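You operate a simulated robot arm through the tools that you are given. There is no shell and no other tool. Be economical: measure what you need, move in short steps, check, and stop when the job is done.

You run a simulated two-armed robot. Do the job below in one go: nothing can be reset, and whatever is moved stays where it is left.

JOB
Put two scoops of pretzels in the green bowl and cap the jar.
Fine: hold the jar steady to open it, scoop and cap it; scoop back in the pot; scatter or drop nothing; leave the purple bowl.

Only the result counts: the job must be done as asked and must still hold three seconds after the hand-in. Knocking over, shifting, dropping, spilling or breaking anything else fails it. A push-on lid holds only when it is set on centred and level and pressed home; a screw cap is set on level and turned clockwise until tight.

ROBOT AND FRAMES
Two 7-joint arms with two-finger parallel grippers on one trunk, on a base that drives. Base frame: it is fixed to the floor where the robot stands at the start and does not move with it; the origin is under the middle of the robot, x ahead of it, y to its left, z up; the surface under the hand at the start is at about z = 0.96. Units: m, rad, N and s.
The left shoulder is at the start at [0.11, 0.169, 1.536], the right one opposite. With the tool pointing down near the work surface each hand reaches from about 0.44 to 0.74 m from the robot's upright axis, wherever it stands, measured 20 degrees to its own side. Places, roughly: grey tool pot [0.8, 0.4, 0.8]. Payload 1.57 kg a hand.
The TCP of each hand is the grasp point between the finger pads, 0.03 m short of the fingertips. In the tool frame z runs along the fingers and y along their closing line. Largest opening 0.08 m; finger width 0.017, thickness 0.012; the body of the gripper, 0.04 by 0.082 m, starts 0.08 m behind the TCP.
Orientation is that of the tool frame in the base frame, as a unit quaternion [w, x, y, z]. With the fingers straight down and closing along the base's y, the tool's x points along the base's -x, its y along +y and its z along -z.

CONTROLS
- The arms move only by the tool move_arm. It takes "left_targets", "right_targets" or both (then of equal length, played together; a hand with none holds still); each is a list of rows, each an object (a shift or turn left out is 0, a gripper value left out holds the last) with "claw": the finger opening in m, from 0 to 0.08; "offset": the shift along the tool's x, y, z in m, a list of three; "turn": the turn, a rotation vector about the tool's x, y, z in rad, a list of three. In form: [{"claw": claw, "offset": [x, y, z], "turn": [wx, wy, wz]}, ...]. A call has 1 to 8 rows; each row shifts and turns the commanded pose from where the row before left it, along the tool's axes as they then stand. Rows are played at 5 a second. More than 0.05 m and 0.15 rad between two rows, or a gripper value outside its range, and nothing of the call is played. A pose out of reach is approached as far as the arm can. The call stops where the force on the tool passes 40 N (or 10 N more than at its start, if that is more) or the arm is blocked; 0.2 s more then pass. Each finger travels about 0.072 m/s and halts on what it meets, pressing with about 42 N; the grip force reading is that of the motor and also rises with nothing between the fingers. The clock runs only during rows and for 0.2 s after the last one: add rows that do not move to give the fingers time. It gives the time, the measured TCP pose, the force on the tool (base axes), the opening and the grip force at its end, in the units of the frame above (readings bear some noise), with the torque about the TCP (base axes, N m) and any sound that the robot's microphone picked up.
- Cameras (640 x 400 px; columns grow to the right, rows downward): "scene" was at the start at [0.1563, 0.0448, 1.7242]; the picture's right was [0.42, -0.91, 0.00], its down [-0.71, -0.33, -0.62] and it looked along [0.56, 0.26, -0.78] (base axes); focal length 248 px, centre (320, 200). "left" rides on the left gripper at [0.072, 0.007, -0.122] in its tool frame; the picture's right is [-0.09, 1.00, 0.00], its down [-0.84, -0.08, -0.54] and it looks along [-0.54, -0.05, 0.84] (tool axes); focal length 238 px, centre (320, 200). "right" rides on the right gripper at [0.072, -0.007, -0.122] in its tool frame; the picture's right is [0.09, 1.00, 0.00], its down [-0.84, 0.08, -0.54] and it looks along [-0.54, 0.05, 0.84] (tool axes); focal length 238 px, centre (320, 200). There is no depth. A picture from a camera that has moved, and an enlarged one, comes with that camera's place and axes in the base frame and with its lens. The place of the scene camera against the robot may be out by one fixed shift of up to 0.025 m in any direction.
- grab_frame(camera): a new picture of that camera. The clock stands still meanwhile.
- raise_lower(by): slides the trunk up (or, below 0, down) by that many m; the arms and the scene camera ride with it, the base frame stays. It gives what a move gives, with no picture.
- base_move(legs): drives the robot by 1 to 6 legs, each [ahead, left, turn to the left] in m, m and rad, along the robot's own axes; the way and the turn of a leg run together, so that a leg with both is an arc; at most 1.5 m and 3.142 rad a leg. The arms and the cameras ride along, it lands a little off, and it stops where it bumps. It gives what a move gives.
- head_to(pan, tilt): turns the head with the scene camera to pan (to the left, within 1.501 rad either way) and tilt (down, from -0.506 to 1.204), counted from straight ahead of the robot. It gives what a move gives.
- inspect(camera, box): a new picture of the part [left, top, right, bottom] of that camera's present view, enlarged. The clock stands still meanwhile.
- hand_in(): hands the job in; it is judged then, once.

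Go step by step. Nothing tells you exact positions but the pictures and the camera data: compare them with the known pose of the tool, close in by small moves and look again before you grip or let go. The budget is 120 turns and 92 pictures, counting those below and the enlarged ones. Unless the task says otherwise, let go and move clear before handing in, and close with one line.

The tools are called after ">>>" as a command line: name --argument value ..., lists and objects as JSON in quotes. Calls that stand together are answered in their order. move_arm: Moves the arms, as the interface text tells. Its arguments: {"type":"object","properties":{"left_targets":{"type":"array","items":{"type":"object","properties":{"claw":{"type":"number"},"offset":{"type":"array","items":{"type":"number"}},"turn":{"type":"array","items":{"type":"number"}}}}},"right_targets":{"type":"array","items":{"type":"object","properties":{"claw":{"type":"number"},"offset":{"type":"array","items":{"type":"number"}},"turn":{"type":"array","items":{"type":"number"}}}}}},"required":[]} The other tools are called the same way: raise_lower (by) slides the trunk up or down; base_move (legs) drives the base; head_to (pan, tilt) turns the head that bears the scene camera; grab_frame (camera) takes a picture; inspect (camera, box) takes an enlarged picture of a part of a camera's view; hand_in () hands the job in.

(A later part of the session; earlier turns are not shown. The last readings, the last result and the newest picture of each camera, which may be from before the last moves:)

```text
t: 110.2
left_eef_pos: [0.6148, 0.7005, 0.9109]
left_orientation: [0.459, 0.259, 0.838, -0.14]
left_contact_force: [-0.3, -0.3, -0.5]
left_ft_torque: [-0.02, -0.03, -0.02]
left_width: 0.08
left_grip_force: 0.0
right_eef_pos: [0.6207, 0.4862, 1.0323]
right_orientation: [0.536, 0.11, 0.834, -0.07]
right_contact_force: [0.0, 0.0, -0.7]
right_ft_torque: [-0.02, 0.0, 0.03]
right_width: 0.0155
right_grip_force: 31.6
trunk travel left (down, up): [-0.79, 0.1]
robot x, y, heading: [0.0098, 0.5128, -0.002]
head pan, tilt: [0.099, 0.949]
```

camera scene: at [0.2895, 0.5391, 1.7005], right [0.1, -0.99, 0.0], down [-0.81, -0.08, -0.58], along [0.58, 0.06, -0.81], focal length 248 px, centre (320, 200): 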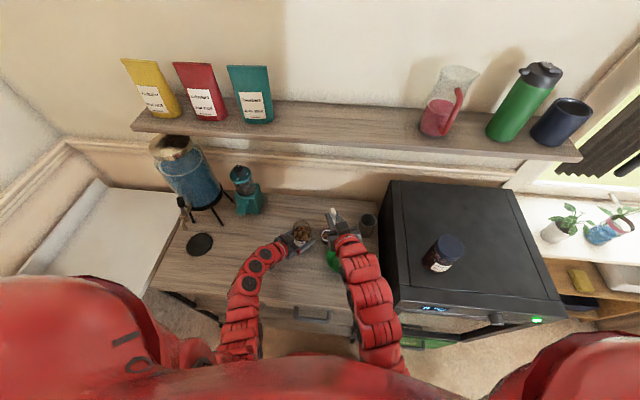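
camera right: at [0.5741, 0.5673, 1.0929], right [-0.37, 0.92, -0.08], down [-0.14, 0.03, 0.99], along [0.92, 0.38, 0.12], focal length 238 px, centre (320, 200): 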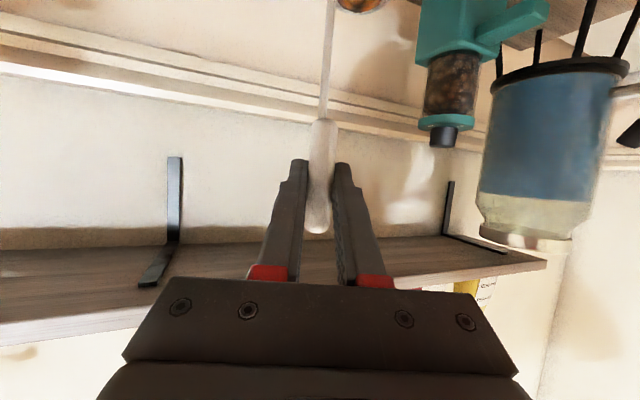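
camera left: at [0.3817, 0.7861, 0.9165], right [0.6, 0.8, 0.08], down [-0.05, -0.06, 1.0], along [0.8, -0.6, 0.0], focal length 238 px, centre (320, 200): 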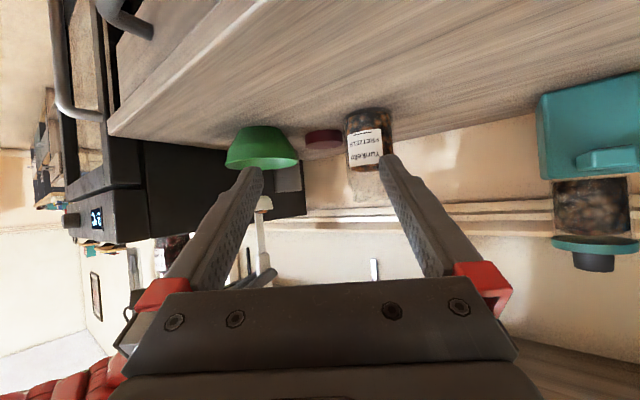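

The left hand is at its pre-grasp again. I'll regrip the jar, then turn the right hand and bring the empty cup back over the mouth.

>>> move_arm --left_targets '[{"offset": [0, 0, 0.035]}, {"offset": [0, 0, 0.035]}, {"offset": [0, 0, 0.035]}, {"offset": [0, 0, 0.025]}, {}, {"claw": 0.066}, {"claw": 0.05}, {}]'

>>> move_arm --right_targets '[{"turn": [-0.1117, 0, -0.0512]}, {"turn": [-0.1117, 0, -0.0512]}, {"turn": [-0.1117, 0, -0.0512]}, {"turn": [-0.1117, 0, -0.0512]}, {"turn": [-0.1117, 0, -0.0512]}, {"offset": [-0.0329, 0, -0.0159]}, {"offset": [-0.0329, 0, -0.0159]}, {}]'

>>> inspect --camera "left" --box '[200, 60, 440, 300]'

```text
t: 112.0
left_eef_pos: [0.7046, 0.6396, 0.841]
left_orientation: [0.459, 0.259, 0.838, -0.139]
left_contact_force: [-0.4, -0.4, 0.9]
left_ft_torque: [0.03, 0.01, 0.0]
left_width: 0.0661
left_grip_force: 42.2
right_eef_pos: [0.6218, 0.4865, 1.0314]
right_orientation: [0.535, 0.112, 0.834, -0.071]
right_contact_force: [-0.1, 0.2, -0.2]
right_ft_torque: [-0.01, 0.03, -0.07]
right_width: 0.0151
right_grip_force: 31.2
trunk travel left (down, up): [-0.79, 0.1]
robot x, y, heading: [0.0075, 0.5194, 0.007]
head pan, tilt: [0.099, 0.949]
```

```text
t: 113.8
left_eef_pos: [0.7037, 0.6396, 0.8415]
left_orientation: [0.459, 0.259, 0.838, -0.14]
left_contact_force: [-0.1, -0.1, 0.4]
left_ft_torque: [-0.06, 0.08, 0.0]
left_width: 0.0664
left_grip_force: 42.4
right_eef_pos: [0.6205, 0.4876, 1.1049]
right_orientation: [0.532, -0.146, 0.829, 0.094]
right_contact_force: [0.2, 0.4, -1.0]
right_ft_torque: [-0.01, 0.01, 0.03]
right_width: 0.0152
right_grip_force: 30.9
trunk travel left (down, up): [-0.79, 0.1]
robot x, y, heading: [0.0061, 0.5207, -0.002]
head pan, tilt: [0.099, 0.949]
```

```text
1.67 times, centred on (320, 180) of left
camera zoom: at [0.5914, 0.724, 0.8466], right [0.6, 0.8, 0.08], down [-0.05, -0.06, 1.0], along [0.8, -0.6, 0.0], focal length 397 px, centre (320, 233)
```

zoom: 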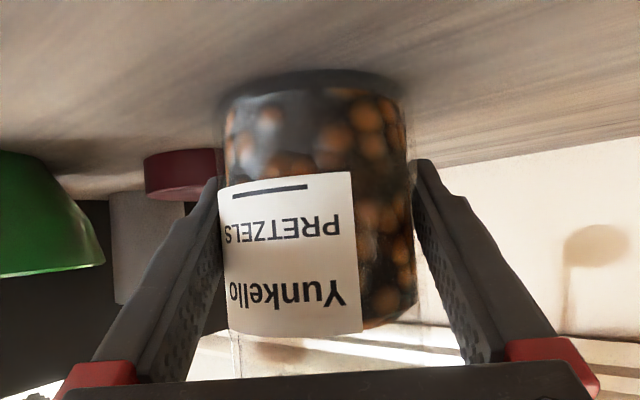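

The jar is held again. I'll move the cup over the mouth.

>>> move_arm --right_targets '[{"offset": [-0.0131, 0.024, 0.0274]}, {"offset": [-0.0131, 0.024, 0.0274]}, {"offset": [-0.0131, 0.024, 0.0274]}, {"offset": [-0.0131, 0.024, 0.0274]}, {}]'

```text
t: 115.0
left_eef_pos: [0.7042, 0.6397, 0.8413]
left_orientation: [0.46, 0.259, 0.838, -0.139]
left_contact_force: [1.5, 1.4, -0.3]
left_ft_torque: [-0.04, 0.02, 0.0]
left_width: 0.0661
left_grip_force: 41.9
right_eef_pos: [0.7033, 0.6174, 1.1075]
right_orientation: [0.532, -0.146, 0.829, 0.095]
right_contact_force: [0.1, 0.3, -1.1]
right_ft_torque: [0.01, 0.0, 0.0]
right_width: 0.0151
right_grip_force: 30.9
trunk travel left (down, up): [-0.79, 0.1]
robot x, y, heading: [0.0086, 0.5197, 0.001]
head pan, tilt: [0.099, 0.949]
```

I'm within 2 mm. I'll lower in stages with force checks.

>>> move_arm --right_targets '[{"offset": [0.0182, 0.002, 0.0083]}, {"offset": [0.0182, 0, 0.0083]}, {"offset": [0.0182, 0, 0.0083]}, {"offset": [0.0091, 0, 0.0042]}, {}]'

>>> move_arm --right_targets '[{"offset": [0.0091, 0, 0.0042]}, {}]'

>>> move_arm --right_targets '[{"offset": [0.0091, 0, 0.0042]}, {}]'

>>> move_arm --right_targets '[{"offset": [0.0091, 0, 0.0042]}, {}]'

```text
t: 116.2
left_eef_pos: [0.704, 0.639, 0.8419]
left_orientation: [0.46, 0.258, 0.838, -0.138]
left_contact_force: [1.6, 0.5, 0.6]
left_ft_torque: [-0.06, 0.05, -0.01]
left_width: 0.0663
left_grip_force: 41.9
right_eef_pos: [0.7008, 0.6224, 1.0368]
right_orientation: [0.532, -0.147, 0.829, 0.095]
right_contact_force: [0.5, 0.1, -1.0]
right_ft_torque: [0.02, 0.02, 0.0]
right_width: 0.0151
right_grip_force: 31.3
trunk travel left (down, up): [-0.79, 0.1]
robot x, y, heading: [0.01, 0.519, 0.003]
head pan, tilt: [0.099, 0.949]
```

```text
t: 116.8
left_eef_pos: [0.7044, 0.6395, 0.8409]
left_orientation: [0.459, 0.259, 0.838, -0.139]
left_contact_force: [0.8, 0.9, 2.3]
left_ft_torque: [-0.1, 0.03, -0.01]
left_width: 0.0664
left_grip_force: 42.0
right_eef_pos: [0.7009, 0.6205, 1.0268]
right_orientation: [0.532, -0.146, 0.828, 0.095]
right_contact_force: [0.3, 0.6, -0.7]
right_ft_torque: [-0.01, -0.03, -0.02]
right_width: 0.0148
right_grip_force: 30.7
trunk travel left (down, up): [-0.79, 0.1]
robot x, y, heading: [0.0108, 0.5166, 0.006]
head pan, tilt: [0.099, 0.949]
```

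```text
t: 117.4
left_eef_pos: [0.7047, 0.6387, 0.8411]
left_orientation: [0.46, 0.259, 0.838, -0.14]
left_contact_force: [1.6, 0.4, 1.1]
left_ft_torque: [-0.05, 0.06, -0.06]
left_width: 0.0663
left_grip_force: 42.3
right_eef_pos: [0.7008, 0.6205, 1.0156]
right_orientation: [0.533, -0.145, 0.828, 0.094]
right_contact_force: [0.5, -1.5, -1.0]
right_ft_torque: [0.0, 0.03, -0.03]
right_width: 0.0152
right_grip_force: 31.1
trunk travel left (down, up): [-0.79, 0.1]
robot x, y, heading: [0.0107, 0.5157, 0.001]
head pan, tilt: [0.099, 0.949]
```

```text
t: 118.0
left_eef_pos: [0.7045, 0.6387, 0.8415]
left_orientation: [0.459, 0.259, 0.838, -0.139]
left_contact_force: [0.6, 1.2, 1.6]
left_ft_torque: [-0.07, 0.03, 0.04]
left_width: 0.0665
left_grip_force: 41.9
right_eef_pos: [0.7011, 0.62, 1.0065]
right_orientation: [0.533, -0.145, 0.828, 0.093]
right_contact_force: [-0.8, 1.2, -0.3]
right_ft_torque: [-0.03, 0.02, -0.01]
right_width: 0.0152
right_grip_force: 31.0
trunk travel left (down, up): [-0.79, 0.1]
robot x, y, heading: [0.0104, 0.5202, 0.003]
head pan, tilt: [0.099, 0.949]
```

No contact. I'll dip to the same depth as before, slightly deeper, then lift.

>>> move_arm --right_targets '[{"offset": [0.0091, 0, 0.0042]}, {"offset": [0.0091, 0, 0.0042]}, {"offset": [0.0091, 0, 0.0042]}, {"offset": [0.0091, 0, 0.0042]}, {"offset": [0.0064, 0, 0.0029]}, {}]'

>>> move_arm --right_targets '[{"offset": [-0.0091, 0, -0.0042]}, {"offset": [-0.0091, 0, -0.0042]}, {"offset": [-0.0091, 0, -0.0042]}, {"offset": [-0.0091, 0, -0.0042]}, {"offset": [-0.0182, 0, -0.0083]}, {"offset": [-0.0182, 0, -0.0083]}, {"offset": [-0.0182, 0, -0.0083]}, {}]'

>>> move_arm --right_targets '[{"offset": [-0.0182, 0, -0.0083]}, {"offset": [-0.0182, 0, -0.0083]}, {"offset": [-0.0091, 0, -0.0042]}, {}]'

>>> inspect --camera "right" --box '[280, 0, 440, 100]'

```text
t: 119.4
left_eef_pos: [0.7031, 0.6394, 0.8409]
left_orientation: [0.459, 0.259, 0.839, -0.138]
left_contact_force: [2.1, 1.3, -7.5]
left_ft_torque: [-0.06, 0.43, 0.14]
left_width: 0.0662
left_grip_force: 42.2
right_eef_pos: [0.7016, 0.6198, 0.964]
right_orientation: [0.535, -0.146, 0.826, 0.095]
right_contact_force: [0.8, -0.1, 25.6]
right_ft_torque: [0.01, -0.6, -0.1]
right_width: 0.0156
right_grip_force: 32.1
trunk travel left (down, up): [-0.79, 0.1]
robot x, y, heading: [0.0085, 0.5199, -0.006]
head pan, tilt: [0.099, 0.949]
```

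```text
t: 121.2
left_eef_pos: [0.705, 0.6399, 0.841]
left_orientation: [0.459, 0.259, 0.838, -0.139]
left_contact_force: [-0.5, 0.0, -0.4]
left_ft_torque: [-0.08, 0.04, 0.02]
left_width: 0.0659
left_grip_force: 41.9
right_eef_pos: [0.7004, 0.6206, 1.0598]
right_orientation: [0.532, -0.147, 0.829, 0.095]
right_contact_force: [0.4, -0.8, -0.8]
right_ft_torque: [0.0, 0.0, -0.01]
right_width: 0.0155
right_grip_force: 31.0
trunk travel left (down, up): [-0.79, 0.1]
robot x, y, heading: [0.0114, 0.5208, 0.004]
head pan, tilt: [0.099, 0.949]
```

```text
t: 122.2
left_eef_pos: [0.704, 0.6403, 0.8428]
left_orientation: [0.459, 0.259, 0.838, -0.139]
left_contact_force: [0.7, -0.3, 1.4]
left_ft_torque: [-0.07, 0.06, 0.01]
left_width: 0.0661
left_grip_force: 42.3
right_eef_pos: [0.7002, 0.6208, 1.1081]
right_orientation: [0.532, -0.146, 0.829, 0.095]
right_contact_force: [-0.8, -1.3, 0.0]
right_ft_torque: [-0.02, 0.03, -0.01]
right_width: 0.0151
right_grip_force: 31.1
trunk travel left (down, up): [-0.79, 0.1]
robot x, y, heading: [0.0098, 0.5165, 0.006]
head pan, tilt: [0.099, 0.949]
```

```text
4.00 times, centred on (360, 50) of right
camera zoom: at [0.5692, 0.5666, 1.0941], right [-0.38, 0.92, -0.08], down [-0.16, 0.02, 0.99], along [0.91, 0.39, 0.14], focal length 953 px, centre (160, 800)
```

zoom: 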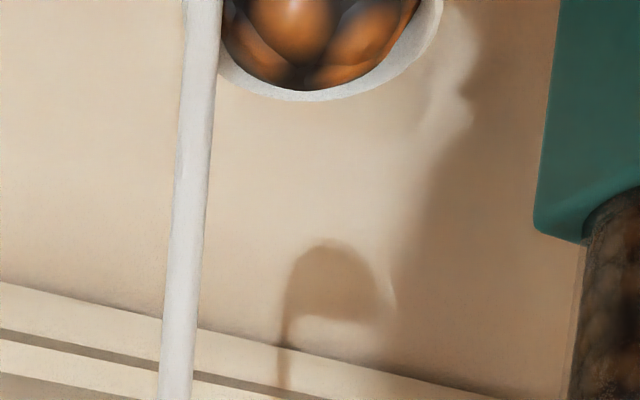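

The second scoop is loaded. I'll carry it level to the bowl and turn the hand so that it stays away from the oven when pouring.

>>> move_arm --right_targets '[{"offset": [0.005, -0.0099, -0.011]}, {"offset": [0.0101, -0.0199, -0.022]}, {"offset": [0.0101, -0.0199, -0.022]}, {"offset": [0.0101, -0.0199, -0.022]}, {"offset": [0.0101, -0.0199, -0.022]}, {"offset": [0.005, -0.0099, -0.011]}, {}]'

>>> move_arm --right_targets '[{"turn": [0.1117, 0, 0.0512]}, {"turn": [0.1117, 0, 0.0512]}, {"turn": [0.1117, 0, 0.0512]}, {"turn": [0.1117, 0, 0.0512]}, {"turn": [0.1117, 0, 0.0512]}, {}]'

>>> move_arm --right_targets '[{"offset": [0.0191, 0, 0.0087]}, {"offset": [0.0191, 0, 0.0087]}, {"offset": [0.0191, 0, 0.0087]}, {}]'

>>> inspect --camera "scene" --box '[260, 150, 400, 260]'

```text
t: 123.8
left_eef_pos: [0.7044, 0.6398, 0.8416]
left_orientation: [0.46, 0.259, 0.838, -0.14]
left_contact_force: [-0.8, 0.5, 0.0]
left_ft_torque: [-0.13, 0.1, -0.02]
left_width: 0.066
left_grip_force: 42.3
right_eef_pos: [0.6221, 0.485, 1.1084]
right_orientation: [0.532, -0.146, 0.829, 0.094]
right_contact_force: [0.1, -0.4, -0.3]
right_ft_torque: [-0.02, -0.02, 0.05]
right_width: 0.0152
right_grip_force: 31.2
trunk travel left (down, up): [-0.79, 0.1]
robot x, y, heading: [0.0124, 0.517, 0.002]
head pan, tilt: [0.099, 0.949]
```

```text
t: 125.2
left_eef_pos: [0.7051, 0.6401, 0.8411]
left_orientation: [0.46, 0.259, 0.838, -0.139]
left_contact_force: [0.2, 2.0, 0.0]
left_ft_torque: [-0.06, 0.08, -0.01]
left_width: 0.066
left_grip_force: 42.4
right_eef_pos: [0.6206, 0.4859, 1.1102]
right_orientation: [0.536, 0.111, 0.834, -0.07]
right_contact_force: [0.2, 1.0, -0.6]
right_ft_torque: [0.0, 0.0, 0.0]
right_width: 0.0153
right_grip_force: 30.8
trunk travel left (down, up): [-0.79, 0.1]
robot x, y, heading: [0.009, 0.5195, 0.001]
head pan, tilt: [0.099, 0.949]
```

```text
t: 126.2
left_eef_pos: [0.7037, 0.6381, 0.8408]
left_orientation: [0.46, 0.259, 0.838, -0.14]
left_contact_force: [0.4, 0.1, 0.9]
left_ft_torque: [-0.11, 0.05, 0.02]
left_width: 0.0663
left_grip_force: 42.5
right_eef_pos: [0.6207, 0.4838, 1.0468]
right_orientation: [0.536, 0.11, 0.834, -0.07]
right_contact_force: [0.4, 0.5, -0.6]
right_ft_torque: [-0.01, 0.0, -0.03]
right_width: 0.0152
right_grip_force: 30.7
trunk travel left (down, up): [-0.79, 0.1]
robot x, y, heading: [0.0084, 0.5159, 0.004]
head pan, tilt: [0.099, 0.949]
```

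```text
3.64 times, centred on (330, 205) of scene
camera zoom: at [0.1695, 0.5386, 1.6605], right [0.1, -0.99, 0.0], down [-0.81, -0.08, -0.58], along [0.58, 0.06, -0.81], focal length 900 px, centre (284, 182)
```

zoom: 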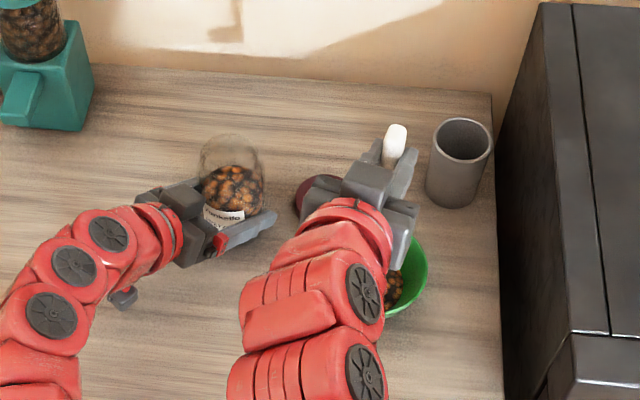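

The cup is over the bowl and clear of the oven. I'll roll it about the cup.

>>> move_arm --right_targets '[{"offset": [0.0041, -0.0155, 0], "turn": [0, 0, 0.148]}, {"offset": [0.0041, -0.0155, 0], "turn": [0, 0, 0.148]}, {"offset": [0.0041, -0.0155, 0], "turn": [0, 0, 0.148]}, {"offset": [0.0041, -0.0155, 0], "turn": [0, 0, 0.148]}, {"offset": [0.0041, -0.0155, 0], "turn": [0, 0, 0.148]}, {"offset": [0.0041, -0.0155, 0], "turn": [0, 0, 0.148]}, {}]'

>>> inspect --camera "scene" --box '[270, 150, 410, 260]'

```text
t: 127.8
left_eef_pos: [0.7034, 0.6396, 0.84]
left_orientation: [0.46, 0.258, 0.838, -0.138]
left_contact_force: [0.4, -0.1, 1.5]
left_ft_torque: [-0.08, 0.05, -0.01]
left_width: 0.0662
left_grip_force: 42.4
right_eef_pos: [0.5784, 0.4174, 0.9962]
right_orientation: [0.514, 0.459, 0.705, 0.167]
right_contact_force: [-0.2, 0.0, -0.3]
right_ft_torque: [-0.02, 0.03, -0.01]
right_width: 0.0149
right_grip_force: 31.4
trunk travel left (down, up): [-0.79, 0.1]
robot x, y, heading: [0.0105, 0.5198, 0.004]
head pan, tilt: [0.099, 0.949]
```

```text
3.64 times, centred on (340, 205) of scene
camera zoom: at [0.1693, 0.5386, 1.6605], right [0.1, -0.99, 0.0], down [-0.81, -0.08, -0.58], along [0.58, 0.06, -0.81], focal length 900 px, centre (247, 182)
```

zoom: 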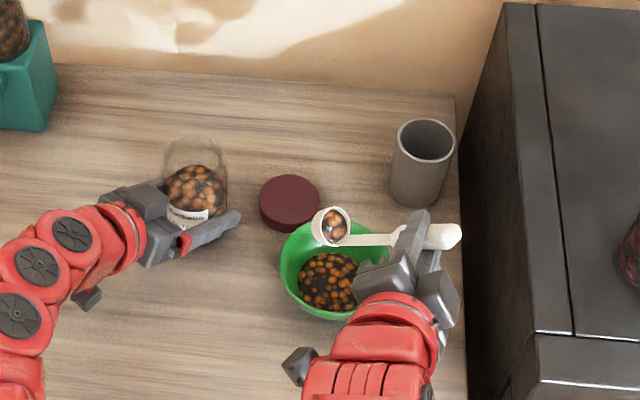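

It's well placed, so I'll finish the roll.

>>> move_arm --right_targets '[{"offset": [0.0041, -0.0155, 0], "turn": [0, 0, 0.148]}, {"offset": [0.0041, -0.0155, 0], "turn": [0, 0, 0.148]}, {"offset": [0.0041, -0.0155, 0], "turn": [0, 0, 0.148]}, {"offset": [0.0041, -0.0155, 0], "turn": [0, 0, 0.148]}, {"offset": [0.0041, -0.0155, 0], "turn": [0, 0, 0.148]}, {}, {}]'

>>> inspect --camera "scene" --box '[270, 150, 410, 260]'

```text
t: 129.4
left_eef_pos: [0.7039, 0.6391, 0.8419]
left_orientation: [0.46, 0.258, 0.838, -0.138]
left_contact_force: [-0.9, -0.5, 0.5]
left_ft_torque: [-0.11, 0.07, -0.01]
left_width: 0.066
left_grip_force: 42.0
right_eef_pos: [0.5464, 0.4175, 0.9254]
right_orientation: [0.419, 0.683, 0.492, 0.341]
right_contact_force: [-0.2, 0.5, -1.3]
right_ft_torque: [-0.05, 0.01, -0.03]
right_width: 0.0154
right_grip_force: 30.6
trunk travel left (down, up): [-0.79, 0.1]
robot x, y, heading: [0.0123, 0.5184, 0.003]
head pan, tilt: [0.099, 0.949]
```

```text
3.64 times, centred on (340, 205) of scene
camera zoom: at [0.1693, 0.5386, 1.6605], right [0.1, -0.99, 0.0], down [-0.81, -0.08, -0.58], along [0.58, 0.06, -0.81], focal length 900 px, centre (247, 182)
```

zoom: 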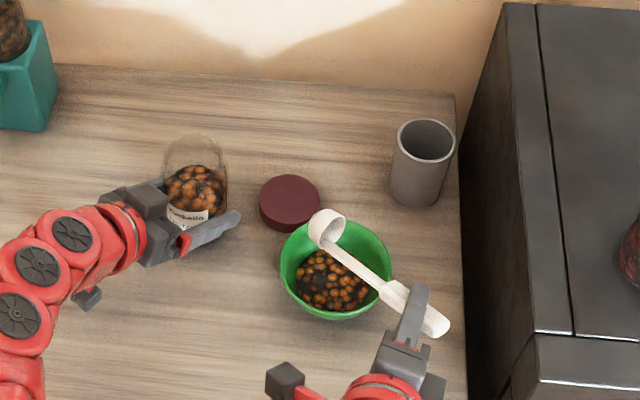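

Both scoops are in the bowl with no spill. I'll rise and roll back to level, then head for the pot.

>>> move_arm --right_targets '[{"offset": [0.0024, 0.0272, -0.0125]}, {"offset": [-0.0017, 0.0157, 0], "turn": [0, 0, -0.148]}, {"offset": [-0.0017, 0.0157, 0], "turn": [0, 0, -0.148]}, {"offset": [-0.0017, 0.0157, 0], "turn": [0, 0, -0.148]}, {"offset": [-0.0017, 0.0157, 0], "turn": [0, 0, -0.148]}, {"offset": [-0.0017, 0.0157, 0], "turn": [0, 0, -0.148]}, {"offset": [-0.0017, 0.0157, 0], "turn": [0, 0, -0.148]}]'

>>> move_arm --right_targets '[{"offset": [-0.0017, 0.0157, 0], "turn": [0, 0, -0.148]}, {"offset": [-0.0017, 0.0157, 0], "turn": [0, 0, -0.148]}, {"offset": [-0.0017, 0.0157, 0], "turn": [0, 0, -0.148]}, {"offset": [-0.0017, 0.0157, 0], "turn": [0, 0, -0.148]}, {"offset": [-0.0017, 0.0157, 0], "turn": [0, 0, -0.148]}, {"turn": [-0.12, 0, -0.055]}, {"turn": [-0.12, 0, -0.055]}, {}]'

```text
t: 131.0
left_eef_pos: [0.7039, 0.6393, 0.8414]
left_orientation: [0.459, 0.259, 0.838, -0.139]
left_contact_force: [-0.6, -0.1, 0.2]
left_ft_torque: [-0.1, 0.08, 0.0]
left_width: 0.0661
left_grip_force: 41.9
right_eef_pos: [0.5867, 0.4268, 1.0366]
right_orientation: [0.525, 0.404, 0.738, 0.126]
right_contact_force: [-0.2, 0.1, -0.1]
right_ft_torque: [-0.01, 0.03, -0.01]
right_width: 0.0152
right_grip_force: 31.1
trunk travel left (down, up): [-0.79, 0.1]
robot x, y, heading: [0.0092, 0.5141, 0.002]
head pan, tilt: [0.099, 0.949]
```

```text
t: 132.8
left_eef_pos: [0.7052, 0.6396, 0.8409]
left_orientation: [0.459, 0.259, 0.838, -0.14]
left_contact_force: [1.1, -0.8, 1.2]
left_ft_torque: [-0.06, 0.07, -0.02]
left_width: 0.0662
left_grip_force: 42.7
right_eef_pos: [0.6199, 0.4856, 1.0734]
right_orientation: [0.54, 0.0, 0.842, 0.0]
right_contact_force: [-0.5, -1.1, -0.7]
right_ft_torque: [0.01, 0.05, 0.02]
right_width: 0.0153
right_grip_force: 30.9
trunk travel left (down, up): [-0.79, 0.1]
robot x, y, heading: [0.0101, 0.5157, 0.001]
head pan, tilt: [0.099, 0.949]
```

It's level and straight. I'll carry the ladle above the pot.

>>> move_arm --right_targets '[{"turn": [0, 0.0213, 0]}, {"offset": [-0.0158, -0.021, 0.0248]}, {"offset": [-0.0158, -0.021, 0.0248]}, {"offset": [-0.0158, -0.021, 0.0248]}, {"offset": [-0.0158, -0.021, 0.0248]}, {"offset": [-0.0158, -0.021, 0.0248]}, {}]'

>>> inspect --camera "scene" --box '[290, 120, 410, 220]'

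```text
t: 134.4
left_eef_pos: [0.7048, 0.6392, 0.8408]
left_orientation: [0.46, 0.259, 0.838, -0.14]
left_contact_force: [1.6, -0.8, 1.2]
left_ft_torque: [-0.15, 0.04, 0.0]
left_width: 0.0662
left_grip_force: 42.1
right_eef_pos: [0.7658, 0.3795, 1.0941]
right_orientation: [0.532, 0.0, 0.847, 0.0]
right_contact_force: [0.4, 0.2, -0.6]
right_ft_torque: [0.0, 0.0, 0.01]
right_width: 0.0152
right_grip_force: 30.6
trunk travel left (down, up): [-0.79, 0.1]
robot x, y, heading: [0.0072, 0.5227, 0.001]
head pan, tilt: [0.099, 0.949]
```

```text
4.00 times, centred on (350, 170) of scene
camera zoom: at [0.1695, 0.5389, 1.6604], right [0.1, -0.99, 0.0], down [-0.81, -0.08, -0.58], along [0.58, 0.06, -0.81], focal length 990 px, centre (200, 320)
```

zoom: 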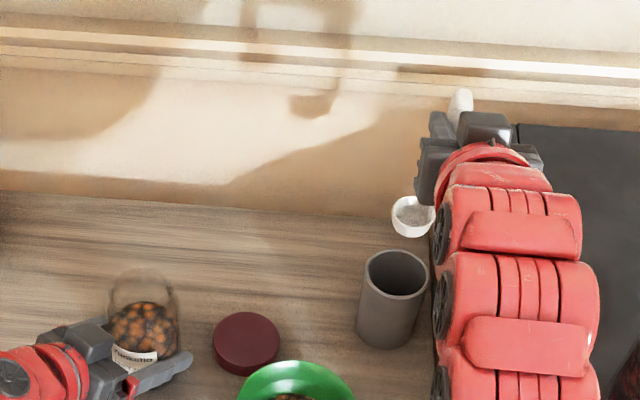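

The cup lines up over the pot opening. I'll lower it in with force checks.

>>> move_arm --right_targets '[{"offset": [0.018, 0, 0.0087]}, {"offset": [0.018, 0, 0.0087]}, {"offset": [0.018, 0, 0.0087]}, {}]'

>>> move_arm --right_targets '[{"offset": [0.018, 0, 0.0087]}, {"offset": [0.018, 0, 0.0087]}, {}]'

>>> move_arm --right_targets '[{"offset": [0.018, 0, 0.0087]}, {"offset": [0.009, 0, 0.0044]}, {}]'

```text
t: 135.4
left_eef_pos: [0.7047, 0.6397, 0.8417]
left_orientation: [0.459, 0.259, 0.838, -0.139]
left_contact_force: [1.0, 0.5, 1.2]
left_ft_torque: [-0.1, 0.02, 0.03]
left_width: 0.0661
left_grip_force: 42.3
right_eef_pos: [0.7666, 0.3797, 1.0317]
right_orientation: [0.532, 0.001, 0.847, 0.001]
right_contact_force: [0.2, 0.5, -0.6]
right_ft_torque: [0.02, 0.03, -0.01]
right_width: 0.0151
right_grip_force: 31.4
trunk travel left (down, up): [-0.79, 0.1]
robot x, y, heading: [0.0146, 0.5193, -0.005]
head pan, tilt: [0.099, 0.949]
```

```text
t: 136.2
left_eef_pos: [0.7035, 0.6392, 0.8423]
left_orientation: [0.46, 0.259, 0.838, -0.139]
left_contact_force: [0.2, -0.6, 1.9]
left_ft_torque: [-0.09, 0.03, 0.0]
left_width: 0.0661
left_grip_force: 41.8
right_eef_pos: [0.7667, 0.381, 0.9921]
right_orientation: [0.531, 0.001, 0.847, -0.001]
right_contact_force: [-0.4, 0.1, 0.1]
right_ft_torque: [-0.02, -0.01, 0.01]
right_width: 0.015
right_grip_force: 31.1
trunk travel left (down, up): [-0.79, 0.1]
robot x, y, heading: [0.0066, 0.5175, -0.0]
head pan, tilt: [0.099, 0.949]
```

```text
t: 137.0
left_eef_pos: [0.7037, 0.6393, 0.8422]
left_orientation: [0.459, 0.259, 0.838, -0.139]
left_contact_force: [-0.4, 0.5, 1.9]
left_ft_torque: [-0.11, 0.08, 0.03]
left_width: 0.0663
left_grip_force: 41.9
right_eef_pos: [0.767, 0.3814, 0.9614]
right_orientation: [0.53, 0.0, 0.848, 0.001]
right_contact_force: [0.3, -0.6, -0.5]
right_ft_torque: [0.0, -0.01, -0.02]
right_width: 0.0149
right_grip_force: 31.9
trunk travel left (down, up): [-0.79, 0.1]
robot x, y, heading: [0.0093, 0.522, -0.001]
head pan, tilt: [0.099, 0.949]
```

It's inside the pot without contact. I'll go on down to the bottom in small steps.

>>> move_arm --right_targets '[{"offset": [0.0072, 0, 0.0035]}, {"offset": [0.0045, 0, 0.0022]}, {}]'

>>> move_arm --right_targets '[{"offset": [0.0018, 0, 0.0009]}, {}]'

>>> move_arm --right_targets '[{"offset": [0.0018, 0, 0.0009]}, {}]'

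```text
t: 137.8
left_eef_pos: [0.7029, 0.6401, 0.8407]
left_orientation: [0.459, 0.259, 0.838, -0.14]
left_contact_force: [-0.2, 0.5, 1.9]
left_ft_torque: [-0.11, 0.08, -0.04]
left_width: 0.0666
left_grip_force: 42.5
right_eef_pos: [0.7668, 0.3799, 0.9496]
right_orientation: [0.532, 0.0, 0.847, 0.0]
right_contact_force: [0.3, 0.1, -0.3]
right_ft_torque: [0.0, 0.0, -0.01]
right_width: 0.0153
right_grip_force: 31.2
trunk travel left (down, up): [-0.79, 0.1]
robot x, y, heading: [0.008, 0.5155, -0.002]
head pan, tilt: [0.099, 0.949]
```

```text
t: 138.4
left_eef_pos: [0.7041, 0.6395, 0.8407]
left_orientation: [0.459, 0.259, 0.838, -0.139]
left_contact_force: [-0.3, 0.7, 1.2]
left_ft_torque: [-0.13, 0.08, 0.01]
left_width: 0.0665
left_grip_force: 41.8
right_eef_pos: [0.7647, 0.3809, 0.9461]
right_orientation: [0.531, 0.0, 0.847, 0.001]
right_contact_force: [0.1, 0.8, -0.4]
right_ft_torque: [0.01, -0.01, -0.01]
right_width: 0.0151
right_grip_force: 30.7
trunk travel left (down, up): [-0.79, 0.1]
robot x, y, heading: [0.0097, 0.519, 0.002]
head pan, tilt: [0.099, 0.949]
```

```text
t: 139.0
left_eef_pos: [0.7039, 0.6397, 0.8423]
left_orientation: [0.46, 0.258, 0.838, -0.138]
left_contact_force: [0.4, -0.3, 0.2]
left_ft_torque: [-0.08, 0.03, 0.01]
left_width: 0.0661
left_grip_force: 41.8
right_eef_pos: [0.7661, 0.3801, 0.945]
right_orientation: [0.532, 0.0, 0.847, 0.0]
right_contact_force: [-0.5, -0.1, 4.1]
right_ft_torque: [0.05, -0.06, -0.03]
right_width: 0.0153
right_grip_force: 31.2
trunk travel left (down, up): [-0.79, 0.1]
robot x, y, heading: [0.0074, 0.5189, 0.002]
head pan, tilt: [0.099, 0.949]
```

It touches the bottom at the original height. I'll open and back straight out.

>>> move_arm --right_targets '[{"claw": 0.05}, {}, {}, {"offset": [0.0116, 0, -0.024]}, {"offset": [0.0116, 0, -0.024]}, {"offset": [0.0116, 0, -0.024]}, {"offset": [-0.036, 0, -0.0174]}, {}]'

>>> grab_frame --camera "right"

```text
t: 140.8
left_eef_pos: [0.7041, 0.6403, 0.8416]
left_orientation: [0.46, 0.259, 0.838, -0.139]
left_contact_force: [-1.6, 0.7, 0.7]
left_ft_torque: [-0.09, 0.12, -0.05]
left_width: 0.0661
left_grip_force: 42.0
right_eef_pos: [0.6871, 0.3814, 0.986]
right_orientation: [0.531, 0.0, 0.847, 0.001]
right_contact_force: [0.1, 0.2, 0.1]
right_ft_torque: [0.0, -0.02, -0.02]
right_width: 0.0501
right_grip_force: 0.1
trunk travel left (down, up): [-0.79, 0.1]
robot x, y, heading: [0.0078, 0.5156, -0.002]
head pan, tilt: [0.099, 0.949]
```

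```text
7 pictures are left
camera right: at [0.5452, 0.3755, 0.9742], right [-0.04, 1.0, -0.08], down [-0.12, 0.08, 0.99], along [0.99, 0.05, 0.12], focal length 238 px, centre (320, 200)
```

right: 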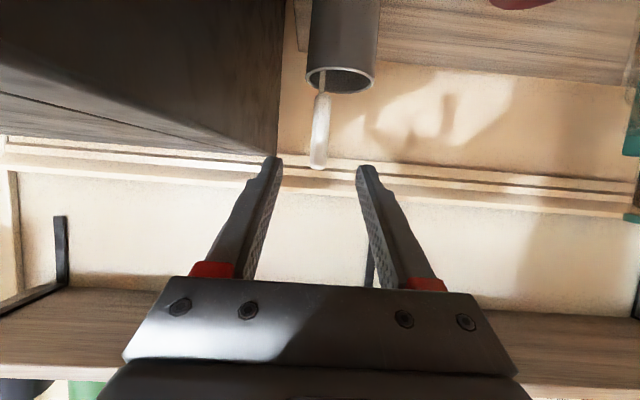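

The scoop is back in the pot as before. To cap the jar I need the earlier stance, so I'll release the jar, retract the left hand and bring the right hand over to the middle, upright.

>>> move_arm --right_targets '[{"offset": [0.0116, 0, -0.024]}, {"offset": [0.0116, 0, -0.024]}, {"offset": [-0.027, 0, -0.013]}, {"offset": [-0.027, 0, -0.013]}, {"offset": [0, 0.035, 0]}, {"offset": [0, 0.035, 0]}, {"offset": [0, 0.035, 0]}, {"offset": [0, 0.035, 0]}]' --left_targets '[{"claw": 0.08}, {}, {}, {"offset": [0, 0, -0.03]}, {"offset": [0, 0, -0.05]}, {"offset": [0, 0, -0.05]}, {}, {}]'

>>> move_arm --right_targets '[{"turn": [0, 0.14, 0], "claw": 0.08}, {"turn": [0, 0.14, 0]}, {"turn": [0, 0.14, 0]}, {"turn": [0, 0.14, 0]}, {"turn": [0, 0.14, 0]}, {"turn": [0, 0.14, 0]}, {"turn": [0, 0.14, 0]}, {"turn": [0, 0.14, 0]}]'

```text
t: 142.6
left_eef_pos: [0.613, 0.7008, 0.9088]
left_orientation: [0.46, 0.259, 0.838, -0.14]
left_contact_force: [-0.2, -0.4, -0.5]
left_ft_torque: [-0.05, 0.01, -0.03]
left_width: 0.08
left_grip_force: 0.1
right_eef_pos: [0.6325, 0.521, 1.0448]
right_orientation: [0.531, 0.0, 0.847, 0.0]
right_contact_force: [-0.6, -0.4, 0.7]
right_ft_torque: [0.03, -0.01, 0.0]
right_width: 0.0499
right_grip_force: 0.0
trunk travel left (down, up): [-0.79, 0.1]
robot x, y, heading: [0.0094, 0.5188, 0.005]
head pan, tilt: [0.099, 0.949]
```

```text
t: 144.4
left_eef_pos: [0.6133, 0.6995, 0.9082]
left_orientation: [0.46, 0.259, 0.838, -0.139]
left_contact_force: [0.1, -1.1, -0.6]
left_ft_torque: [0.0, 0.03, 0.01]
left_width: 0.0798
left_grip_force: 0.1
right_eef_pos: [0.633, 0.5177, 1.044]
right_orientation: [0.0, -0.001, 1.0, 0.0]
right_contact_force: [-0.8, 0.6, -0.2]
right_ft_torque: [-0.04, 0.0, -0.01]
right_width: 0.08
right_grip_force: 0.0
trunk travel left (down, up): [-0.79, 0.1]
robot x, y, heading: [0.0108, 0.5189, 0.002]
head pan, tilt: [0.099, 0.949]
```

Before driving forward I'll pull the left hand back and up, so that it stays clear of the jar.

>>> move_arm --left_targets '[{"offset": [0.0177, -0.0225, -0.028]}, {"offset": [0.0177, -0.0225, -0.028]}, {"offset": [0.0177, -0.0225, -0.028]}, {"offset": [-0.0253, 0, -0.0162]}, {"offset": [-0.0253, 0, -0.0162]}, {}]' --right_targets '[{"offset": [0.015, 0, 0]}, {}, {}, {}, {}, {}]'

>>> base_move --legs '[[0.12, 0, 0]]'

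>>> raise_lower --by -0.06

>>> grab_frame --camera "right"

```text
t: 145.8
left_eef_pos: [0.4927, 0.7013, 0.9711]
left_orientation: [0.46, 0.259, 0.838, -0.14]
left_contact_force: [-0.5, 0.3, -0.3]
left_ft_torque: [0.01, -0.03, -0.03]
left_width: 0.08
left_grip_force: 0.0
right_eef_pos: [0.6218, 0.5215, 1.0452]
right_orientation: [0.0, -0.001, 1.0, 0.001]
right_contact_force: [0.2, 0.0, -0.1]
right_ft_torque: [0.0, 0.01, 0.01]
right_width: 0.0802
right_grip_force: 0.0
right hand out of reach, approached as far as the arm can: row 1
trunk travel left (down, up): [-0.79, 0.1]
robot x, y, heading: [0.0132, 0.5194, -0.002]
head pan, tilt: [0.099, 0.949]
```

```text
t: 147.0
left_eef_pos: [0.6111, 0.7011, 0.9709]
left_orientation: [0.459, 0.259, 0.838, -0.139]
left_contact_force: [0.9, 1.1, 0.5]
left_ft_torque: [0.01, -0.01, -0.02]
left_width: 0.0802
left_grip_force: 0.1
right_eef_pos: [0.7381, 0.522, 1.0464]
right_orientation: [0.0, 0.0, 1.0, 0.001]
right_contact_force: [0.6, 0.6, 0.5]
right_ft_torque: [0.01, -0.02, -0.01]
right_width: 0.0801
right_grip_force: 0.1
trunk travel left (down, up): [-0.79, 0.1]
robot x, y, heading: [0.1247, 0.515, 0.006]
head pan, tilt: [0.099, 0.949]
```

```text
t: 148.0
left_eef_pos: [0.6101, 0.7016, 0.9104]
left_orientation: [0.46, 0.259, 0.838, -0.14]
left_contact_force: [0.7, -0.2, 0.2]
left_ft_torque: [0.01, 0.03, 0.03]
left_width: 0.0801
left_grip_force: 0.0
right_eef_pos: [0.7389, 0.5218, 0.9857]
right_orientation: [0.001, 0.001, 1.0, 0.001]
right_contact_force: [0.1, -0.1, -0.5]
right_ft_torque: [-0.02, 0.01, 0.01]
right_width: 0.08
right_grip_force: 0.2
trunk travel left (down, up): [-0.73, 0.16]
robot x, y, heading: [0.1283, 0.5177, -0.0]
head pan, tilt: [0.099, 0.949]
```

```text
6 pictures are left
camera right: at [0.6661, 0.5159, 1.1078], right [-0.09, 1.0, 0.0], down [0.84, 0.08, 0.54], along [0.54, 0.05, -0.84], focal length 238 px, centre (320, 200)
```

right: 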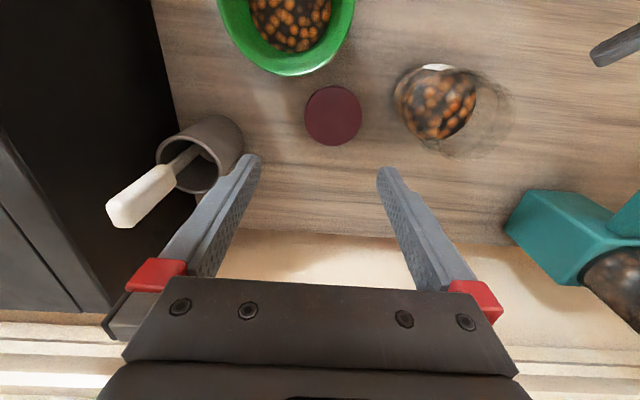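

All is as left. I'll regrip the jar with the left, then go down over the cap with the same finger direction as when I set it down.

>>> move_arm --left_targets '[{"offset": [-0.003, 0.0016, 0.0138]}, {"offset": [0, 0, 0.035]}, {"offset": [0, 0, 0.035]}, {"offset": [0, 0, 0.035]}, {"offset": [0, 0, 0.015]}, {}, {"claw": 0.066}, {"claw": 0.05}]' --right_targets '[{"offset": [0.001, 0.0145, 0]}, {"turn": [0, 0, 0.15]}, {"turn": [0, 0, 0.15]}, {"offset": [0, 0, 0.03]}, {"offset": [0, 0, 0.03]}, {"offset": [0, 0, 0.02]}, {}, {}]'

>>> grab_frame --camera "right"

```text
t: 149.8
left_eef_pos: [0.7071, 0.6397, 0.8404]
left_orientation: [0.459, 0.259, 0.838, -0.139]
left_contact_force: [-0.4, -1.2, -0.5]
left_ft_torque: [-0.04, -0.03, -0.04]
left_width: 0.0662
left_grip_force: 31.8
right_eef_pos: [0.7379, 0.5366, 0.9049]
right_orientation: [0.0, 0.15, 0.989, 0.0]
right_contact_force: [-0.2, 0.8, 0.7]
right_ft_torque: [0.01, -0.02, -0.01]
right_width: 0.0802
right_grip_force: 0.0
trunk travel left (down, up): [-0.73, 0.16]
robot x, y, heading: [0.1274, 0.5151, 0.0]
head pan, tilt: [0.099, 0.949]
```

```text
5 pictures are left
camera right: at [0.6657, 0.5522, 1.0264], right [0.21, 0.98, 0.0], down [0.82, -0.17, 0.54], along [0.53, -0.11, -0.84], focal length 238 px, centre (320, 200)
```

right: 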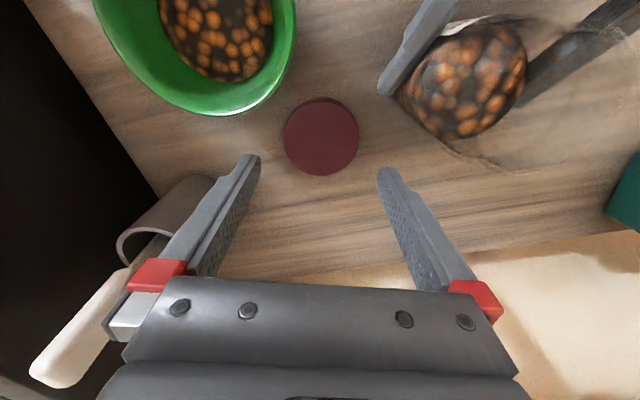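

The cap is centred. I'll descend and grip it.

>>> move_arm --right_targets '[{"offset": [0, 0, 0.03]}, {"offset": [0, 0, 0.03]}, {"offset": [0, 0, 0.013]}, {}]'

>>> move_arm --right_targets '[{"claw": 0.07}, {"claw": 0.055}, {}, {}]'

```text
t: 150.8
left_eef_pos: [0.7056, 0.6387, 0.8412]
left_orientation: [0.459, 0.26, 0.838, -0.14]
left_contact_force: [-0.4, 0.1, -0.6]
left_ft_torque: [-0.01, 0.01, -0.02]
left_width: 0.0664
left_grip_force: 41.9
right_eef_pos: [0.7368, 0.5376, 0.8323]
right_orientation: [0.0, 0.15, 0.989, 0.001]
right_contact_force: [0.5, -0.3, 0.4]
right_ft_torque: [0.0, 0.02, 0.02]
right_width: 0.0802
right_grip_force: 0.0
trunk travel left (down, up): [-0.73, 0.16]
robot x, y, heading: [0.1233, 0.5186, 0.003]
head pan, tilt: [0.099, 0.949]
```

```text
t: 151.8
left_eef_pos: [0.7066, 0.6394, 0.8407]
left_orientation: [0.46, 0.26, 0.838, -0.14]
left_contact_force: [0.2, 0.6, -0.8]
left_ft_torque: [-0.01, 0.0, -0.03]
left_width: 0.066
left_grip_force: 41.9
right_eef_pos: [0.7378, 0.5368, 0.8332]
right_orientation: [-0.001, 0.15, 0.989, 0.001]
right_contact_force: [0.5, 0.3, -0.2]
right_ft_torque: [-0.02, 0.01, -0.02]
right_width: 0.0678
right_grip_force: 42.2
trunk travel left (down, up): [-0.73, 0.16]
robot x, y, heading: [0.1309, 0.5175, 0.002]
head pan, tilt: [0.099, 0.949]
```

The cap is gripped. I'll lift it, carry it above the jar, and turn to the angle at which it came off the thread.

>>> move_arm --right_targets '[{"offset": [0, 0, -0.02]}, {"offset": [0, 0, -0.045]}, {"offset": [0, 0, -0.045]}, {"offset": [0, 0, -0.042]}, {"offset": [0.0197, 0.0292, 0]}, {"offset": [0.0197, 0.0292, 0]}, {"offset": [0.0198, 0.0292, 0]}, {}]'

>>> move_arm --right_targets '[{"turn": [0, 0, -0.14]}, {"turn": [0, 0, -0.14]}, {"turn": [0, 0, -0.14]}, {"turn": [0, 0, -0.14]}, {"turn": [0, 0, -0.14]}, {"turn": [0, 0, -0.14]}, {"turn": [0, 0, -0.14]}, {}]'

```text
t: 153.6
left_eef_pos: [0.7065, 0.6383, 0.841]
left_orientation: [0.461, 0.258, 0.838, -0.139]
left_contact_force: [-1.1, -1.1, -0.8]
left_ft_torque: [-0.01, 0.02, 0.03]
left_width: 0.0663
left_grip_force: 41.9
right_eef_pos: [0.7074, 0.6373, 0.9851]
right_orientation: [0.001, 0.151, 0.989, 0.001]
right_contact_force: [0.1, -1.0, -0.2]
right_ft_torque: [0.01, -0.04, 0.02]
right_width: 0.0678
right_grip_force: 42.6
trunk travel left (down, up): [-0.73, 0.16]
robot x, y, heading: [0.1256, 0.5182, -0.002]
head pan, tilt: [0.099, 0.949]
```

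```text
t: 155.4
left_eef_pos: [0.7068, 0.6382, 0.8422]
left_orientation: [0.459, 0.259, 0.838, -0.14]
left_contact_force: [-0.2, 0.2, 0.0]
left_ft_torque: [-0.02, -0.01, 0.01]
left_width: 0.066
left_grip_force: 41.9
right_eef_pos: [0.7079, 0.6376, 0.9847]
right_orientation: [-0.001, -0.334, 0.943, 0.0]
right_contact_force: [0.6, -0.4, -0.6]
right_ft_torque: [-0.01, -0.01, 0.01]
right_width: 0.0678
right_grip_force: 42.3
trunk travel left (down, up): [-0.73, 0.16]
robot x, y, heading: [0.1238, 0.5196, 0.001]
head pan, tilt: [0.099, 0.949]
```

I'm centred over the jar by measurement. I'll lower gently until it touches.

>>> move_arm --right_targets '[{"offset": [0, 0, 0.02]}, {"offset": [0, 0, 0.02]}, {"offset": [0, 0, 0.005]}, {}]'

>>> move_arm --right_targets '[{"offset": [0, 0, 0.003]}, {}]'

>>> move_arm --right_targets '[{"offset": [0, 0, 0.003]}, {}]'

>>> move_arm --right_targets '[{"offset": [0, 0, 0.002]}, {}]'

```text
t: 156.4
left_eef_pos: [0.704, 0.6397, 0.8414]
left_orientation: [0.459, 0.258, 0.839, -0.139]
left_contact_force: [1.2, -0.5, 2.2]
left_ft_torque: [-0.43, -0.05, -0.07]
left_width: 0.0659
left_grip_force: 42.2
right_eef_pos: [0.7071, 0.6391, 0.9434]
right_orientation: [0.002, -0.334, 0.943, 0.001]
right_contact_force: [-1.6, -0.1, 12.1]
right_ft_torque: [-0.04, 0.22, 0.0]
right_width: 0.0677
right_grip_force: 41.9
trunk travel left (down, up): [-0.73, 0.16]
robot x, y, heading: [0.124, 0.5168, -0.001]
head pan, tilt: [0.099, 0.949]
stopped in row 4 (right hand): the force on the tool passed its limit at 41 N (the readings are from after the stop); the commanded pose is now the measured one
```

```text
t: 156.8
left_eef_pos: [0.704, 0.6401, 0.8404]
left_orientation: [0.458, 0.258, 0.839, -0.139]
left_contact_force: [1.2, -2.9, 3.3]
left_ft_torque: [-0.29, 0.15, 0.01]
left_width: 0.0662
left_grip_force: 42.5
right_eef_pos: [0.7069, 0.6385, 0.9419]
right_orientation: [0.001, -0.335, 0.942, 0.0]
right_contact_force: [-4.6, -0.6, 13.9]
right_ft_torque: [-0.16, 0.24, 0.01]
right_width: 0.0679
right_grip_force: 41.8
trunk travel left (down, up): [-0.73, 0.16]
robot x, y, heading: [0.1302, 0.5174, -0.001]
head pan, tilt: [0.099, 0.949]
stopped in row 1 (right hand): the force on the tool passed its limit at 48 N (the readings are from after the stop); the commanded pose is now the measured one
```

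```text
t: 157.2
left_eef_pos: [0.7046, 0.6397, 0.841]
left_orientation: [0.459, 0.257, 0.839, -0.139]
left_contact_force: [1.9, -2.6, 4.0]
left_ft_torque: [-0.3, 0.29, 0.04]
left_width: 0.0662
left_grip_force: 42.1
right_eef_pos: [0.7069, 0.6385, 0.9419]
right_orientation: [0.003, -0.335, 0.942, -0.001]
right_contact_force: [-4.4, -2.9, 17.3]
right_ft_torque: [-0.18, 0.26, 0.01]
right_width: 0.0678
right_grip_force: 42.3
trunk travel left (down, up): [-0.73, 0.16]
robot x, y, heading: [0.1273, 0.5155, -0.003]
head pan, tilt: [0.099, 0.949]
stopped in row 1 (right hand): the force on the tool passed its limit at 46 N (the readings are from after the stop); the commanded pose is now the measured one
```

```text
t: 157.7
left_eef_pos: [0.7058, 0.639, 0.8404]
left_orientation: [0.46, 0.256, 0.839, -0.139]
left_contact_force: [0.8, -1.6, 5.3]
left_ft_torque: [-0.31, 0.37, -0.1]
left_width: 0.0664
left_grip_force: 42.0
right_eef_pos: [0.7062, 0.6384, 0.9408]
right_orientation: [0.003, -0.334, 0.942, 0.001]
right_contact_force: [-4.5, -2.9, 17.3]
right_ft_torque: [-0.16, 0.27, 0.0]
right_width: 0.068
right_grip_force: 42.5
trunk travel left (down, up): [-0.73, 0.16]
robot x, y, heading: [0.1234, 0.5168, 0.001]
head pan, tilt: [0.099, 0.949]
stopped in row 2 (right hand): the force on the tool passed its limit at 43 N (the readings are from after the stop); the commanded pose is now the measured one
```

The cap touched at z 0.943, about 1 cm too high, so its skirt is on the rim and off-centre toward +x. I'll lift 5 mm and look.

>>> move_arm --right_targets '[{"offset": [0, 0, -0.003]}, {"offset": [0, 0, -0.003]}, {}]'

>>> inspect --camera "scene" --box '[260, 170, 350, 240]'

```text
t: 158.5
left_eef_pos: [0.7072, 0.64, 0.8397]
left_orientation: [0.461, 0.256, 0.838, -0.139]
left_contact_force: [-12.9, -6.8, 31.5]
left_ft_torque: [0.24, -0.57, -0.04]
left_width: 0.0652
left_grip_force: 41.6
right_eef_pos: [0.7095, 0.6396, 0.9436]
right_orientation: [0.002, -0.335, 0.942, 0.002]
right_contact_force: [12.5, 6.5, -34.5]
right_ft_torque: [0.42, -0.8, 0.0]
right_width: 0.0676
right_grip_force: 42.4
trunk travel left (down, up): [-0.73, 0.16]
robot x, y, heading: [0.1311, 0.5195, 0.002]
head pan, tilt: [0.099, 0.949]
```

```text
5.71 times, centred on (305, 205) of scene
camera zoom: at [0.2873, 0.5382, 1.6002], right [0.1, -1.0, 0.0], down [-0.81, -0.08, -0.58], along [0.58, 0.06, -0.81], focal length 1415 px, centre (406, 171)
```

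zoom: 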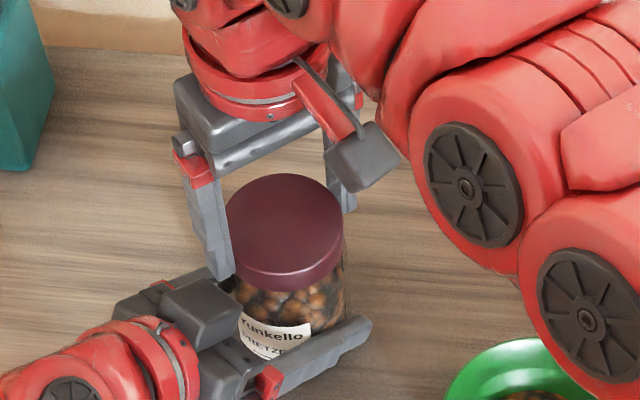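

Pulling back now meets 34 N, so the cap has caught on the thread, and it sits squarely. I'll relax the pull and screw clockwise.

>>> move_arm --right_targets '[{"offset": [0, 0, 0.003]}, {"offset": [0, 0, 0.003]}, {}]'

>>> move_arm --right_targets '[{"turn": [0, 0, 0.14]}, {"turn": [0, 0, 0.14]}, {"turn": [0, 0, 0.14], "offset": [0, 0, 0.0005]}, {"turn": [0, 0, 0.14]}, {"turn": [0, 0, 0.14], "offset": [0, 0, 0.0005]}, {}]'

>>> move_arm --right_targets '[{"turn": [0, 0, 0.14]}, {"turn": [0, 0, 0.14], "offset": [0, 0, 0.0005]}, {"turn": [0, 0, 0.14]}, {"turn": [0, 0, 0.14], "offset": [0, 0, 0.0005]}, {"turn": [0, 0, 0.14]}, {}]'

```text
t: 159.3
left_eef_pos: [0.7052, 0.6405, 0.8401]
left_orientation: [0.458, 0.257, 0.84, -0.137]
left_contact_force: [19.0, 0.0, 3.1]
left_ft_torque: [-0.71, -0.14, 0.33]
left_width: 0.066
left_grip_force: 42.3
right_eef_pos: [0.7068, 0.6397, 0.9428]
right_orientation: [0.003, -0.336, 0.942, 0.001]
right_contact_force: [-8.0, -1.9, 23.8]
right_ft_torque: [-0.41, 0.9, -0.01]
right_width: 0.068
right_grip_force: 41.7
trunk travel left (down, up): [-0.73, 0.16]
robot x, y, heading: [0.1265, 0.5212, -0.001]
head pan, tilt: [0.099, 0.949]
```

```text
t: 160.2
left_eef_pos: [0.706, 0.641, 0.8391]
left_orientation: [0.458, 0.257, 0.84, -0.138]
left_contact_force: [0.3, 0.8, 6.4]
left_ft_torque: [0.13, 0.71, -0.02]
left_width: 0.0662
left_grip_force: 42.1
right_eef_pos: [0.7082, 0.6385, 0.9418]
right_orientation: [0.004, -0.117, 0.993, 0.003]
right_contact_force: [-1.6, -1.5, 12.3]
right_ft_torque: [-0.63, 0.05, 0.0]
right_width: 0.0676
right_grip_force: 41.9
trunk travel left (down, up): [-0.73, 0.16]
robot x, y, heading: [0.1271, 0.5192, -0.002]
head pan, tilt: [0.099, 0.949]
stopped in row 4 (right hand): the force on the tool passed its limit at 44 N (the readings are from after the stop); the commanded pose is now the measured one
```

```text
t: 161.6
left_eef_pos: [0.7053, 0.6413, 0.8406]
left_orientation: [0.459, 0.256, 0.839, -0.138]
left_contact_force: [2.7, 1.1, 4.9]
left_ft_torque: [-0.06, 0.82, -0.02]
left_width: 0.0663
left_grip_force: 41.9
right_eef_pos: [0.7077, 0.6385, 0.9419]
right_orientation: [0.003, 0.233, 0.973, 0.004]
right_contact_force: [-6.8, -2.6, 11.7]
right_ft_torque: [-0.82, 0.28, 0.02]
right_width: 0.0677
right_grip_force: 42.3
trunk travel left (down, up): [-0.73, 0.16]
robot x, y, heading: [0.1264, 0.52, -0.002]
head pan, tilt: [0.099, 0.949]
stopped in row 6 (right hand): the force on the tool passed its limit at 40 N (the readings are from after the stop); the commanded pose is now the measured one
```

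It has screwed in about 1.15 rad. I'll relax, open, turn back counter-clockwise clear of the cap and regrip a little lower.

>>> move_arm --right_targets '[{"offset": [0, 0, -0.001]}, {"claw": 0.08}, {}, {}, {"turn": [0, 0, -0.147]}, {"turn": [0, 0, -0.147]}, {"turn": [0, 0, -0.147]}, {"turn": [0, 0, -0.147]}]'

>>> move_arm --right_targets '[{"turn": [0, 0, -0.147]}, {"turn": [0, 0, -0.147]}, {"turn": [0, 0, -0.147]}, {"turn": [0, 0, -0.147]}, {}]'

>>> grab_frame --camera "right"

```text
t: 163.3
left_eef_pos: [0.7064, 0.6407, 0.8392]
left_orientation: [0.458, 0.256, 0.841, -0.137]
left_contact_force: [-2.0, 0.3, 14.3]
left_ft_torque: [-0.46, 0.13, -0.05]
left_width: 0.0661
left_grip_force: 42.1
right_eef_pos: [0.7092, 0.6392, 0.9416]
right_orientation: [0.003, -0.061, 0.998, 0.003]
right_contact_force: [-1.0, -0.2, -0.4]
right_ft_torque: [-0.02, 0.03, 0.0]
right_width: 0.0798
right_grip_force: 0.0
trunk travel left (down, up): [-0.73, 0.16]
robot x, y, heading: [0.1249, 0.5153, 0.001]
head pan, tilt: [0.099, 0.949]
```

```text
t: 164.3
left_eef_pos: [0.706, 0.6398, 0.8392]
left_orientation: [0.458, 0.258, 0.839, -0.139]
left_contact_force: [-2.5, 0.8, 4.1]
left_ft_torque: [0.12, 0.03, 0.06]
left_width: 0.0661
left_grip_force: 42.3
right_eef_pos: [0.7135, 0.6408, 0.9428]
right_orientation: [0.011, -0.308, 0.951, 0.003]
right_contact_force: [1.9, 2.0, 0.3]
right_ft_torque: [0.08, -0.05, -0.16]
right_width: 0.08
right_grip_force: 0.0
trunk travel left (down, up): [-0.73, 0.16]
robot x, y, heading: [0.1251, 0.5196, 0.005]
head pan, tilt: [0.099, 0.949]
stopped in row 4 (left hand): the force on the tool passed its limit at 49 N (the readings are from after the stop); the commanded pose is now the measured one
```

```text
3 pictures are left
camera right: at [0.6551, 0.5928, 1.0627], right [-0.66, 0.75, 0.0], down [0.62, 0.55, 0.56], along [0.42, 0.37, -0.83], focal length 238 px, centre (320, 200)
```

right: 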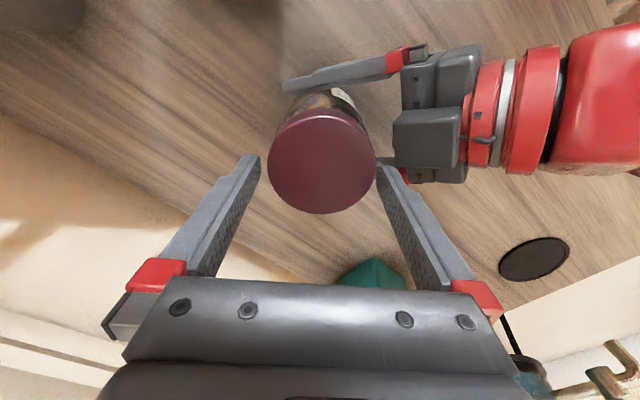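

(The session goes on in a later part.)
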